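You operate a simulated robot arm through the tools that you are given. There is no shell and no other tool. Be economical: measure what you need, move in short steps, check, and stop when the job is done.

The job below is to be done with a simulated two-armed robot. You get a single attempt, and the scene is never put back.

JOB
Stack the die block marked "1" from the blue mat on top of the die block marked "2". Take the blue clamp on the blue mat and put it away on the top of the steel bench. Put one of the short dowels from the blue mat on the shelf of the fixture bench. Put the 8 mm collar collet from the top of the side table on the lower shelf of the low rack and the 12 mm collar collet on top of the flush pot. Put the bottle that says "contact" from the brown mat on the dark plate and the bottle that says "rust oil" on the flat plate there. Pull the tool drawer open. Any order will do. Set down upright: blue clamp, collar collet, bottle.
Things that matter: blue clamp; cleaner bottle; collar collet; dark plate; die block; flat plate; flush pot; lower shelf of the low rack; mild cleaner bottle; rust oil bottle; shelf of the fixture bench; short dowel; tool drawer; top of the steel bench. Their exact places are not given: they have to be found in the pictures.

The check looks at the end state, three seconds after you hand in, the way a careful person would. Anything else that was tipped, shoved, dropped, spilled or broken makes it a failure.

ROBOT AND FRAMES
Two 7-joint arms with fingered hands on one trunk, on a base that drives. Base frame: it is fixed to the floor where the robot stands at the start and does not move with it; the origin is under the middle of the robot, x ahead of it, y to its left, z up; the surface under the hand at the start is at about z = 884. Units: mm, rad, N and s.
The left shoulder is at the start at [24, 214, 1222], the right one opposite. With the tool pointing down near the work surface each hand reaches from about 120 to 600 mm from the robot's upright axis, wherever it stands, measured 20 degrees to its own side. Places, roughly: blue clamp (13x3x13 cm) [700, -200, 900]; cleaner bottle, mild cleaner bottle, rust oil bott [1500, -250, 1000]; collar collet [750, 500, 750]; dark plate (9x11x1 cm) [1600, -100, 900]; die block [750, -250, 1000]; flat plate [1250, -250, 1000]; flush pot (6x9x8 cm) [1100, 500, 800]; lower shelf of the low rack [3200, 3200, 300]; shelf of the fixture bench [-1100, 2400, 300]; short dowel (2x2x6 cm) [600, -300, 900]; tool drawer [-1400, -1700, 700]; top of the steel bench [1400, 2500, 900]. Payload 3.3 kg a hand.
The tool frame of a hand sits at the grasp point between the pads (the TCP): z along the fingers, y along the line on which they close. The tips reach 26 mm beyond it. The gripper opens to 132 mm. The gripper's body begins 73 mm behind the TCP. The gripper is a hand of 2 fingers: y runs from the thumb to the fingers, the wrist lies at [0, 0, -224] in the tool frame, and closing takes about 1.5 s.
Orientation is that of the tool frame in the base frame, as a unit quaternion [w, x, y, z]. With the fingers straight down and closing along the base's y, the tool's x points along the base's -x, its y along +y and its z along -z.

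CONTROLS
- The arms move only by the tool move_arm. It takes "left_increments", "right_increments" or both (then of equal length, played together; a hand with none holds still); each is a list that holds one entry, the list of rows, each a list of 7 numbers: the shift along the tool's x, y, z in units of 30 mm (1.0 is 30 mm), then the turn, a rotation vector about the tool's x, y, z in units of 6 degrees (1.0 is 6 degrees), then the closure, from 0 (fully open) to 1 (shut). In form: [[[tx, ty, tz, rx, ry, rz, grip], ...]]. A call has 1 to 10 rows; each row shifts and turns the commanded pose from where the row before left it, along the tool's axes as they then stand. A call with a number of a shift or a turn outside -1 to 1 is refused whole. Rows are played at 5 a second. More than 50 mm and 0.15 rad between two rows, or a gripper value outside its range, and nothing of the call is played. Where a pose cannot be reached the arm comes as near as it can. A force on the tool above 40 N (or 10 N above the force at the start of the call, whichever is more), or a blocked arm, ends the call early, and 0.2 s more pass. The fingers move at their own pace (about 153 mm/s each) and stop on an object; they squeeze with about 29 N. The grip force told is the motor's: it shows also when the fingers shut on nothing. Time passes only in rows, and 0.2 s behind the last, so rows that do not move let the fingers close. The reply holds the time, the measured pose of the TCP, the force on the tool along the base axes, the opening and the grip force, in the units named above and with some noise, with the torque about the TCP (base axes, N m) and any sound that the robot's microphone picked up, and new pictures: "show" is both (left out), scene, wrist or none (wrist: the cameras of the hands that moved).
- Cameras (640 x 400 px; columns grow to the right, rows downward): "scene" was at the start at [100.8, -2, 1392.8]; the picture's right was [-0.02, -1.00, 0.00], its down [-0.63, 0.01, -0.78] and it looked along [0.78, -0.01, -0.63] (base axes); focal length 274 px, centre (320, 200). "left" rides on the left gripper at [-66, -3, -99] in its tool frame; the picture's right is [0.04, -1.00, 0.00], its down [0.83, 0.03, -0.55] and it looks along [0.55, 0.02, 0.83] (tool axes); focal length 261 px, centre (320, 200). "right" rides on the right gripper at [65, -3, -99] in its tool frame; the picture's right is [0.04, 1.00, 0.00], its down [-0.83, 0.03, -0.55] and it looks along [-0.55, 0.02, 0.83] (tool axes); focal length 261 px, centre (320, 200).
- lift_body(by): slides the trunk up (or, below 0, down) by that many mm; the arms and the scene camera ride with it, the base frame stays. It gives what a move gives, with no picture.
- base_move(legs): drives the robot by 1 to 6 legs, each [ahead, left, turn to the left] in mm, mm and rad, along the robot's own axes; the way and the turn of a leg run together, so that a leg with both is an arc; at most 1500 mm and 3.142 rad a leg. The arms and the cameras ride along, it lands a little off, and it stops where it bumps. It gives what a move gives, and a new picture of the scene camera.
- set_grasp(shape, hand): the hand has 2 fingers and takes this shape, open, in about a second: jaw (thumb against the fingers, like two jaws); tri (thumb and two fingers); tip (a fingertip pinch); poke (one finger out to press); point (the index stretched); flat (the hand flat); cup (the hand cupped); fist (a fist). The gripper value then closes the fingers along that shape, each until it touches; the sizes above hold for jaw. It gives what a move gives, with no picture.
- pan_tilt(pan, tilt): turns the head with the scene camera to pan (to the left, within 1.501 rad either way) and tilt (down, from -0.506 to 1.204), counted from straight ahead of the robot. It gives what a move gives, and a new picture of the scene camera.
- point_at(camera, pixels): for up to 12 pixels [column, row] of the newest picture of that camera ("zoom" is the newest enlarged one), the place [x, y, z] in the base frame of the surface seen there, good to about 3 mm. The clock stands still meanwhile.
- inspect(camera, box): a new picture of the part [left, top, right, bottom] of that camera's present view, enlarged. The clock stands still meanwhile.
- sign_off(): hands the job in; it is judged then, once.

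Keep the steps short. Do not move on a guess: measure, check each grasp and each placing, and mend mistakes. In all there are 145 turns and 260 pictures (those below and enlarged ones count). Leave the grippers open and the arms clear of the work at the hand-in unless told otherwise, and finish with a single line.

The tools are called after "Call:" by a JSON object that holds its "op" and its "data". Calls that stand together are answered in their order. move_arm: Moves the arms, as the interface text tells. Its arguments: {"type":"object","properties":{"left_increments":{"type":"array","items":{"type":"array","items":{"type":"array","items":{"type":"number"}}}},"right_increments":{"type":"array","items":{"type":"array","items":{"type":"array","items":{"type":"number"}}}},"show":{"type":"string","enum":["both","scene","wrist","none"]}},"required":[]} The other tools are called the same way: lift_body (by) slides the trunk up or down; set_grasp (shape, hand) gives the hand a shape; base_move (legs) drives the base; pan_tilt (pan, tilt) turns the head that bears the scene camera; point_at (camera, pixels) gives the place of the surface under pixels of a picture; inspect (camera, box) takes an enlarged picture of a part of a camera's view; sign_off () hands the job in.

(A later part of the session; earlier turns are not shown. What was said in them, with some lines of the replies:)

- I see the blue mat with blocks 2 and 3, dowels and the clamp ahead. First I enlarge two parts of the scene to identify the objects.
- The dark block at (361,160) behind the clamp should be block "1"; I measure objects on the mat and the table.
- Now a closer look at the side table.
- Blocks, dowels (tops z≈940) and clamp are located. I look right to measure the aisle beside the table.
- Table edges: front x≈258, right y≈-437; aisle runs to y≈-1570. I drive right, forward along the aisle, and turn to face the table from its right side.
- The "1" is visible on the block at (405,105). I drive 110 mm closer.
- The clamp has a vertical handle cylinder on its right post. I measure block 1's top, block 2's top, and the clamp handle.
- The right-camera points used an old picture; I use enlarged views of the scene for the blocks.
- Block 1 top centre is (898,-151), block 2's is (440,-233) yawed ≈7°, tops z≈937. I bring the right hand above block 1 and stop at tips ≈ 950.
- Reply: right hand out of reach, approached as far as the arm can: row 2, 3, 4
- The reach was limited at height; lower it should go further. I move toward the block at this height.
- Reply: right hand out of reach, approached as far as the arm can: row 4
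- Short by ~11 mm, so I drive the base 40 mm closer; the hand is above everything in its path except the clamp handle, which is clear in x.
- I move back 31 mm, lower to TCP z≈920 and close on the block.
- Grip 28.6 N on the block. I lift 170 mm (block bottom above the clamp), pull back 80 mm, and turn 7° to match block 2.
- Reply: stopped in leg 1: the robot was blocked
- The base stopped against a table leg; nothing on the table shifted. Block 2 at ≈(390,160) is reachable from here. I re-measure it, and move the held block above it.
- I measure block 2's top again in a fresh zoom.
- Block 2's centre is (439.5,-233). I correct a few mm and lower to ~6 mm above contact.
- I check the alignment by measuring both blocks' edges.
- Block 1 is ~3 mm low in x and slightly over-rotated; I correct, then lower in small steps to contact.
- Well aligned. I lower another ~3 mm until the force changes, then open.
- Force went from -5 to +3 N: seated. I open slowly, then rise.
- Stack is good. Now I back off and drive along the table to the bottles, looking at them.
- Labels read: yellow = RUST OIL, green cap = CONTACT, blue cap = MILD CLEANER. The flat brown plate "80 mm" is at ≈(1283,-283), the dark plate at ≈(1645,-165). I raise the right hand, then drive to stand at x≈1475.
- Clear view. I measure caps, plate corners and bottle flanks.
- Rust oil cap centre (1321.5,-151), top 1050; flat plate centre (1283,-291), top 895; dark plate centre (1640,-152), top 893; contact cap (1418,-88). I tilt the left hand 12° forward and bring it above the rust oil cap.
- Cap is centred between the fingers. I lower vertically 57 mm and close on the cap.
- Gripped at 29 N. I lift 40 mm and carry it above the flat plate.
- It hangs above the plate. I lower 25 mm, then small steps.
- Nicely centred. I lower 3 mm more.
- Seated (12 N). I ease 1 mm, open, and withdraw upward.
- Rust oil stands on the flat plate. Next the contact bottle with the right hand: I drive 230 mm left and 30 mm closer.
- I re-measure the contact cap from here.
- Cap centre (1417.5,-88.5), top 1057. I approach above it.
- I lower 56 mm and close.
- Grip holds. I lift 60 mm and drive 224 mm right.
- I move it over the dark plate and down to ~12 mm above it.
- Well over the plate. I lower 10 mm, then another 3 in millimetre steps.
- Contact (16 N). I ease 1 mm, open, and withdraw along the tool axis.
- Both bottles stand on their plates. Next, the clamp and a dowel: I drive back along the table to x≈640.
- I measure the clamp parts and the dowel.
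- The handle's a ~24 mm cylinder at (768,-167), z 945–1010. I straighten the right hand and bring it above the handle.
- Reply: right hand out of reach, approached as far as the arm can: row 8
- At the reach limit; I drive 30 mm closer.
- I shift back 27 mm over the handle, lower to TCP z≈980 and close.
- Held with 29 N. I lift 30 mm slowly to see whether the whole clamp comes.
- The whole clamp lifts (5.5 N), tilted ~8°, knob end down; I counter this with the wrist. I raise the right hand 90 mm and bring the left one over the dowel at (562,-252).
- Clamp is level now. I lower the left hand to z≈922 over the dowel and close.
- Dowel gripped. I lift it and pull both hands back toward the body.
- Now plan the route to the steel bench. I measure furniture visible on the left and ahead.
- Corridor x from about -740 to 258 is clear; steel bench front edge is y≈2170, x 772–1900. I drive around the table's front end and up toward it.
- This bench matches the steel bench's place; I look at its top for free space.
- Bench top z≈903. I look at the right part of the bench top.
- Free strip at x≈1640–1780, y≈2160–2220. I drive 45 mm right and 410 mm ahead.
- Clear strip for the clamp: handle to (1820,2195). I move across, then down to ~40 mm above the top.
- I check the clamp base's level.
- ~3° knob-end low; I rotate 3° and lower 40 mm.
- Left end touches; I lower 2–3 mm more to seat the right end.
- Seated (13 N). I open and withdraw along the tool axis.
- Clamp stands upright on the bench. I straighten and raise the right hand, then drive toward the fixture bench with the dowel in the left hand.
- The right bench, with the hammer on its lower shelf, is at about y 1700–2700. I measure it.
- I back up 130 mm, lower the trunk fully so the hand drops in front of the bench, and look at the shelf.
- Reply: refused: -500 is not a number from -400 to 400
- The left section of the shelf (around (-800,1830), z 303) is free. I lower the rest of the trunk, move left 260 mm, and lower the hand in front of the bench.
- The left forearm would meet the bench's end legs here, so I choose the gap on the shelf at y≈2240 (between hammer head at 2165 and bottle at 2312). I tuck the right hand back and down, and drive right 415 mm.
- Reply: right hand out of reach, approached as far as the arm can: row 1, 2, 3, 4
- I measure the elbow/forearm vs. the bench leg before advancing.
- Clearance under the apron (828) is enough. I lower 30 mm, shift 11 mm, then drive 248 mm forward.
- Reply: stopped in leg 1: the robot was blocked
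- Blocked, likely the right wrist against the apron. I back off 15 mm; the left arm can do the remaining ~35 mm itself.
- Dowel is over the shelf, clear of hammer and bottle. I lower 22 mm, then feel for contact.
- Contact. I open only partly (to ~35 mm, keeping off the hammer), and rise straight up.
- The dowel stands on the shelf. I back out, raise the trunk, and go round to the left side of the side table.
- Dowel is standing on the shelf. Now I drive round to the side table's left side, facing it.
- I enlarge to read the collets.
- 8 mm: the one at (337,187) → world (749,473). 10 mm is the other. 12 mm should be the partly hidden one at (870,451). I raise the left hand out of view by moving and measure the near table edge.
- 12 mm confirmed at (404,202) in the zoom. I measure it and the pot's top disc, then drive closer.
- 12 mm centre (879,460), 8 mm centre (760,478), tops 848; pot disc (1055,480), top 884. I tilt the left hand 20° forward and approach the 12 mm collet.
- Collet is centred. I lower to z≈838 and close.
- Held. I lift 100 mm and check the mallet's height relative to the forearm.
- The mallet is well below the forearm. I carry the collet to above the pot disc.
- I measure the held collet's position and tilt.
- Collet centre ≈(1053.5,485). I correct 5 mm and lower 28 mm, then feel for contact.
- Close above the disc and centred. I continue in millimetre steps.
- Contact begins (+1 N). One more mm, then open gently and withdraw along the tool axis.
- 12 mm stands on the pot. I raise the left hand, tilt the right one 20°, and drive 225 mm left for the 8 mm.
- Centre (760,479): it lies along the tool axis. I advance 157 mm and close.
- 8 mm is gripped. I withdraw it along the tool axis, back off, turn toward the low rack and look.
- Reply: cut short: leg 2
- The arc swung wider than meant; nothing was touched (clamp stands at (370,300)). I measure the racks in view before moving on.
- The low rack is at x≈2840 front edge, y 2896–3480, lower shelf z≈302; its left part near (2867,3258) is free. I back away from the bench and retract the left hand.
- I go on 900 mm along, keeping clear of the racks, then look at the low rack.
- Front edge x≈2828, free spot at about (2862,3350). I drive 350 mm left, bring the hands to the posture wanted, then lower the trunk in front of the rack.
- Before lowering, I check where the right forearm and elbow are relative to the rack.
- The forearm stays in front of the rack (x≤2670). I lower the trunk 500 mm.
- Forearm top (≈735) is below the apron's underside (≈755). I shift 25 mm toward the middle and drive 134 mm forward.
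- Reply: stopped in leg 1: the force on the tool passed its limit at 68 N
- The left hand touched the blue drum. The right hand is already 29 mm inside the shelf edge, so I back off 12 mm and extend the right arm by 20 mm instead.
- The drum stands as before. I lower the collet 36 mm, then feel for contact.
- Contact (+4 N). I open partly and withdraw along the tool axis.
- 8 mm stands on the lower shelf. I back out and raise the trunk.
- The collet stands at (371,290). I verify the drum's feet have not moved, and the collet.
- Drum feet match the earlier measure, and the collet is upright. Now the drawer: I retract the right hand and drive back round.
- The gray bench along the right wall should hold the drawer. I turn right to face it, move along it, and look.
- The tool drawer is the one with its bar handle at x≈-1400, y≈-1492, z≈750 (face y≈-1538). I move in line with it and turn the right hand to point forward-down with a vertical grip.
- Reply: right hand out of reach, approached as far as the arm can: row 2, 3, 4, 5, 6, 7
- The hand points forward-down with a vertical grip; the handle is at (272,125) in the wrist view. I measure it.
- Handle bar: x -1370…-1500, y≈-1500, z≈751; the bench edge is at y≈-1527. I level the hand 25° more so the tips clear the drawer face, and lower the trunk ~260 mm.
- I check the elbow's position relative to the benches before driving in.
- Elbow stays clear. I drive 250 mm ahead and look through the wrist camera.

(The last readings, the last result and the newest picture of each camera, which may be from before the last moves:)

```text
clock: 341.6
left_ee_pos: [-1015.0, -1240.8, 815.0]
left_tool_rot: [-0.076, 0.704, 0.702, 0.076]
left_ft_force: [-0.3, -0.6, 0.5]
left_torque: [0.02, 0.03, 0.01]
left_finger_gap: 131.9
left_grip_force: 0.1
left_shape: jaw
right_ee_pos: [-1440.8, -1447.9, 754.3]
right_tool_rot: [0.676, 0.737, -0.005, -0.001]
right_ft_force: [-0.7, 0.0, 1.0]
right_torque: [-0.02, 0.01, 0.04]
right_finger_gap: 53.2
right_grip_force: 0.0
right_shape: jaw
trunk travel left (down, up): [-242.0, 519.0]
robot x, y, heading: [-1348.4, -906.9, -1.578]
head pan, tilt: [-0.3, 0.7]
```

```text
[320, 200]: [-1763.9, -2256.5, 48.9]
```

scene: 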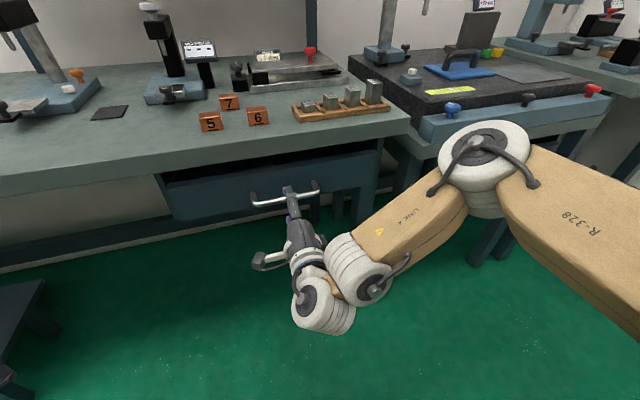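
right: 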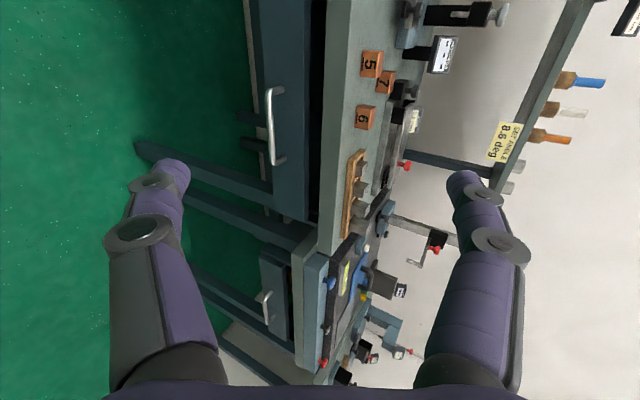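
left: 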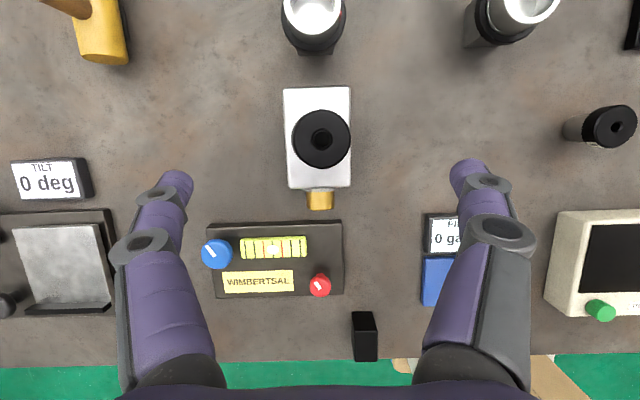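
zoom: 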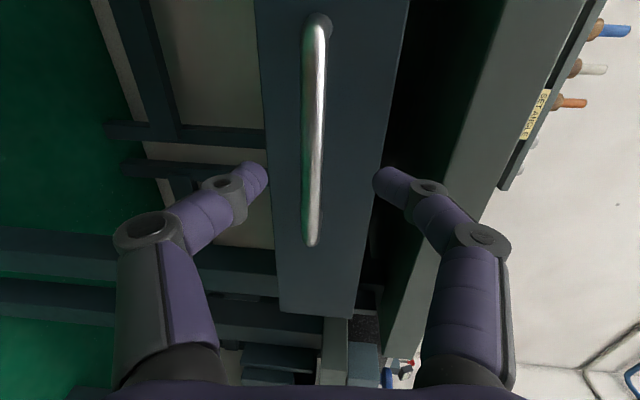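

The bar is centred between the fingers. I advance 48 mm and close.

Call:
{"op": "move_arm", "data": {"right_increments": [[[0, 0, 0.5, 0, 0, 0, 0.6], [0, 0, 0.6, 0, 0, 0, 0.6], [0, 0, 0.5, 0, 0, 0, 0.6], [0, 0, 0, 0, 0, 0, 0.6], [0, 0, 0, 0, 0, 0, 0.8], [0, 0, 0, 0, 0, 0, 1], [0, 0, 0, 0, 0, 0, 1], [0, 0, 0, 0, 0, 0, 1]]]}}

```text
clock: 343.4
left_ee_pos: [-1014.4, -1241.0, 815.0]
left_tool_rot: [-0.077, 0.704, 0.702, 0.076]
left_ft_force: [-0.8, 0.0, 0.5]
left_torque: [-0.01, 0.0, -0.02]
left_finger_gap: 132.1
left_grip_force: 0.0
left_shape: jaw
right_ee_pos: [-1441.1, -1495.3, 749.8]
right_tool_rot: [0.676, 0.737, -0.004, -0.001]
right_ft_force: [0.7, -0.3, -3.7]
right_torque: [0.03, -0.01, 0.01]
right_finger_gap: 0.0
right_grip_force: 28.9
right_shape: jaw
trunk travel left (down, up): [-242.0, 519.0]
robot x, y, heading: [-1348.5, -905.5, -1.578]
head pan, tilt: [-0.3, 0.7]
```

scene: 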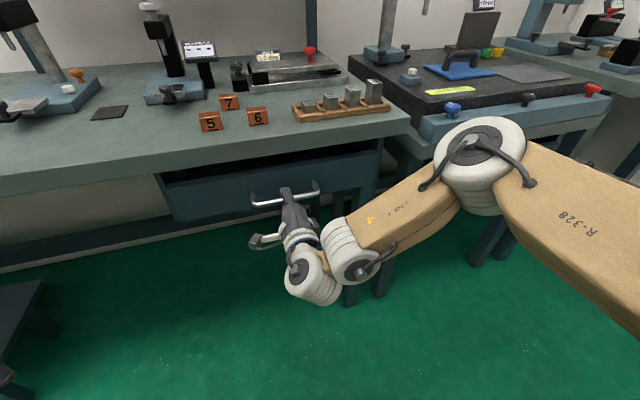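
right: 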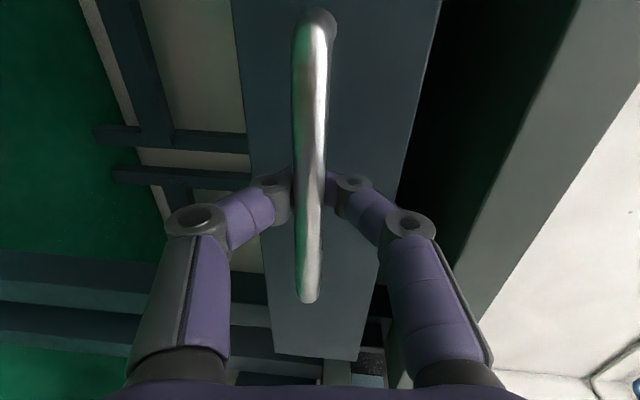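

The fingers enclose the bar. I pull by driving the base back 120 mm.

Call:
{"op": "base_move", "data": {"legs": [[-120, 0, 0]]}}

Call:
{"op": "point_at", "data": {"camera": "scene", "pixels": [[260, 190], [300, 190]]}}

```text
clock: 344.7
left_ee_pos: [-1014.4, -1120.1, 815.5]
left_tool_rot: [-0.077, 0.704, 0.702, 0.076]
left_ft_force: [0.4, -0.1, -0.7]
left_torque: [0.03, -0.01, -0.01]
left_finger_gap: 131.6
left_grip_force: 0.0
left_shape: jaw
right_ee_pos: [-1439.6, -1374.0, 750.8]
right_tool_rot: [0.677, 0.736, -0.005, -0.001]
right_ft_force: [0.1, 0.4, -2.0]
right_torque: [0.04, 0.03, -0.02]
right_finger_gap: 0.0
right_grip_force: 28.8
right_shape: jaw
trunk travel left (down, up): [-242.0, 519.0]
robot x, y, heading: [-1350.1, -783.3, -1.574]
head pan, tilt: [-0.3, 0.7]
```

scene: 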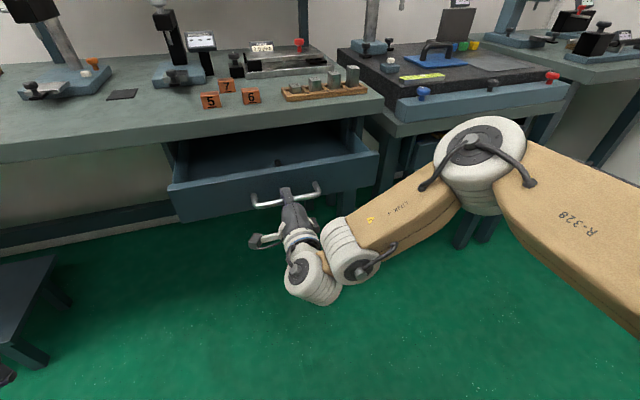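

```text
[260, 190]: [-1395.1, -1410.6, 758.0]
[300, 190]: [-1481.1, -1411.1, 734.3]
```

The drawer slides open. I pull a further 120 mm.

Call:
{"op": "base_move", "data": {"legs": [[-120, 0, 0]]}}

```text
clock: 345.9
left_ee_pos: [-1012.5, -1001.6, 815.2]
left_tool_rot: [-0.077, 0.704, 0.702, 0.076]
left_ft_force: [0.8, 0.1, -0.5]
left_torque: [-0.01, -0.01, 0.0]
left_finger_gap: 131.9
left_grip_force: 0.0
left_shape: jaw
right_ee_pos: [-1438.9, -1255.9, 751.4]
right_tool_rot: [0.676, 0.736, -0.005, 0.0]
right_ft_force: [-0.2, -0.3, -0.9]
right_torque: [0.0, 0.03, -0.01]
right_finger_gap: 0.0
right_grip_force: 29.2
right_shape: jaw
trunk travel left (down, up): [-242.0, 519.0]
robot x, y, heading: [-1348.8, -664.0, -1.576]
head pan, tilt: [-0.3, 0.7]
```

scene: 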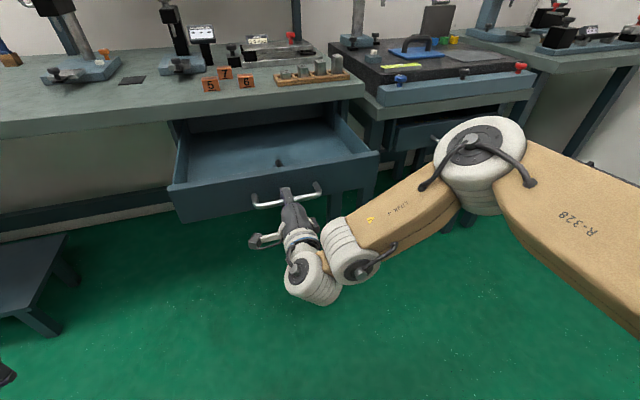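

Open by 240 mm with little force. I pull another 50 mm to see whether a stop is near.

Call:
{"op": "base_move", "data": {"legs": [[-50, 0, 0]]}}

```text
clock: 346.8
left_ee_pos: [-1013.0, -952.3, 815.8]
left_tool_rot: [-0.077, 0.704, 0.702, 0.076]
left_ft_force: [0.0, 0.4, 1.1]
left_torque: [-0.03, 0.01, 0.05]
left_finger_gap: 131.8
left_grip_force: 0.0
left_shape: jaw
right_ee_pos: [-1437.8, -1206.2, 751.7]
right_tool_rot: [0.677, 0.736, -0.005, -0.002]
right_ft_force: [0.0, 1.5, -2.6]
right_torque: [0.03, 0.04, 0.0]
right_finger_gap: 0.0
right_grip_force: 29.0
right_shape: jaw
trunk travel left (down, up): [-242.0, 519.0]
robot x, y, heading: [-1346.5, -615.0, -1.577]
head pan, tilt: [-0.3, 0.7]
```

scene: 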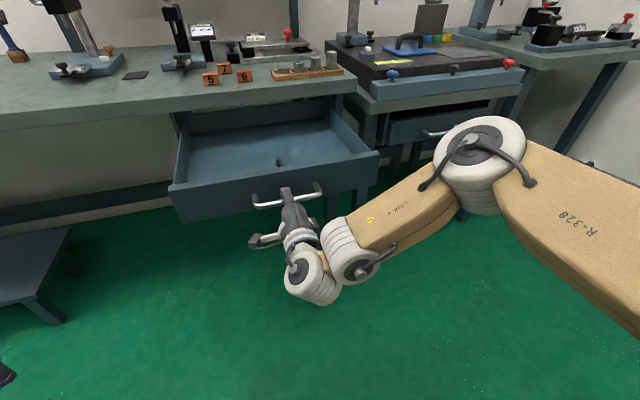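

Open ~290 mm: plenty. I open the hand and back straight off.

Call:
{"op": "move_arm", "data": {"right_increments": [[[0, 0, 0, 0, 0, 0, 0.8], [0, 0, 0, 0, 0, 0, 0.6], [0, 0, 0, 0, 0, 0, 0.6], [0, 0, 0, 0, 0, 0, 0.6]]], "show": "wrist"}}

Call:
{"op": "base_move", "data": {"legs": [[-200, 0, 0]]}}

Call:
{"op": "move_arm", "data": {"right_increments": [[[0, 0, 0, 0, 0, 0, 0], [0, 0, 0, 0, 0, 0, 0], [0, 0, 0, 0, 0, 0, 0]]], "show": "scene"}}

```text
clock: 347.8
left_ee_pos: [-1013.5, -951.1, 815.9]
left_tool_rot: [-0.078, 0.704, 0.702, 0.075]
left_ft_force: [-0.3, 0.7, -0.3]
left_torque: [0.02, 0.01, 0.02]
left_finger_gap: 131.8
left_grip_force: 0.0
left_shape: jaw
right_ee_pos: [-1437.9, -1205.9, 752.8]
right_tool_rot: [0.677, 0.736, -0.005, -0.001]
right_ft_force: [0.2, -0.2, -0.7]
right_torque: [0.03, -0.01, 0.03]
right_finger_gap: 52.5
right_grip_force: 0.1
right_shape: jaw
trunk travel left (down, up): [-242.0, 519.0]
robot x, y, heading: [-1348.4, -615.1, -1.576]
head pan, tilt: [-0.3, 0.7]
```

right: 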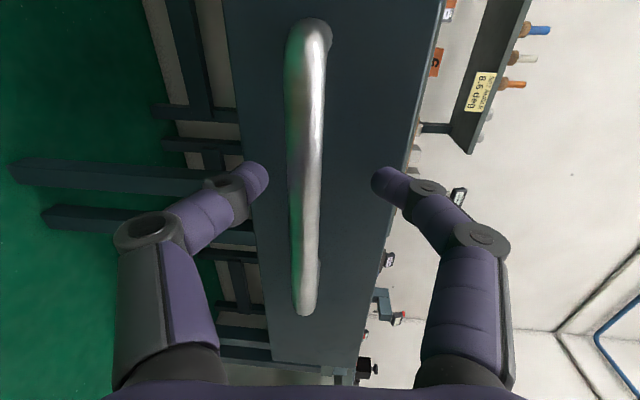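

```text
clock: 349.4
left_ee_pos: [-1011.7, -746.5, 816.1]
left_tool_rot: [-0.077, 0.703, 0.702, 0.075]
left_ft_force: [-0.3, -0.5, -1.7]
left_torque: [-0.02, -0.01, 0.01]
left_finger_gap: 131.7
left_grip_force: 0.1
left_shape: jaw
right_ee_pos: [-1436.6, -1001.4, 752.6]
right_tool_rot: [0.677, 0.736, -0.004, 0.0]
right_ft_force: [0.5, -0.1, -0.9]
right_torque: [-0.01, 0.0, -0.01]
right_finger_gap: 52.4
right_grip_force: 0.0
right_shape: jaw
trunk travel left (down, up): [-242.0, 519.0]
robot x, y, heading: [-1349.2, -411.3, -1.573]
head pan, tilt: [-0.3, 0.7]
```

scene: 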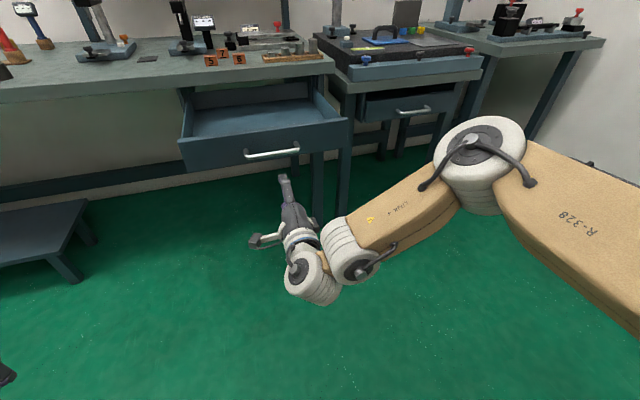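

```text
clock: 350.2
left_ee_pos: [-1011.9, -747.1, 815.6]
left_tool_rot: [-0.077, 0.704, 0.702, 0.075]
left_ft_force: [0.0, 0.1, -0.3]
left_torque: [0.02, 0.0, 0.03]
left_finger_gap: 131.9
left_grip_force: 0.1
left_shape: jaw
right_ee_pos: [-1436.0, -1002.3, 750.5]
right_tool_rot: [0.677, 0.736, -0.004, -0.001]
right_ft_force: [0.0, 0.6, 0.2]
right_torque: [0.01, -0.05, 0.03]
right_finger_gap: 132.1
right_grip_force: 0.0
right_shape: jaw
trunk travel left (down, up): [-242.0, 519.0]
robot x, y, heading: [-1347.1, -414.8, -1.574]
head pan, tilt: [-0.3, 0.7]
```

scene: 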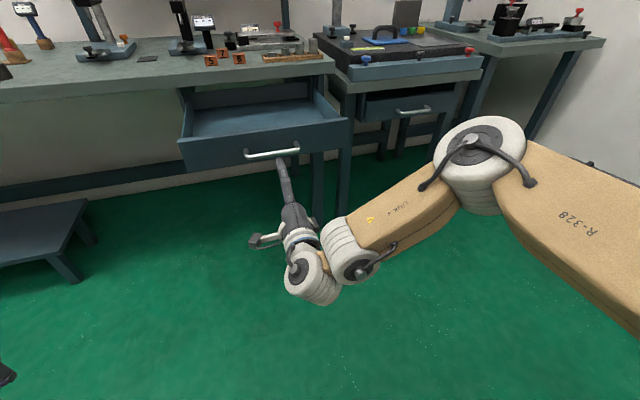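

The drawer stays open, both hands are open and clear, and each placing was checked in turn. I hand in.

Call:
{"op": "sign_off", "data": {}}

```text
The job is handed in.
```

I handed the job in with every item placed and the tool drawer pulled open about 290 mm; my left hand bumped the blue drum by the low rack at 68 N on the way, but its feet measured the same afterwards.
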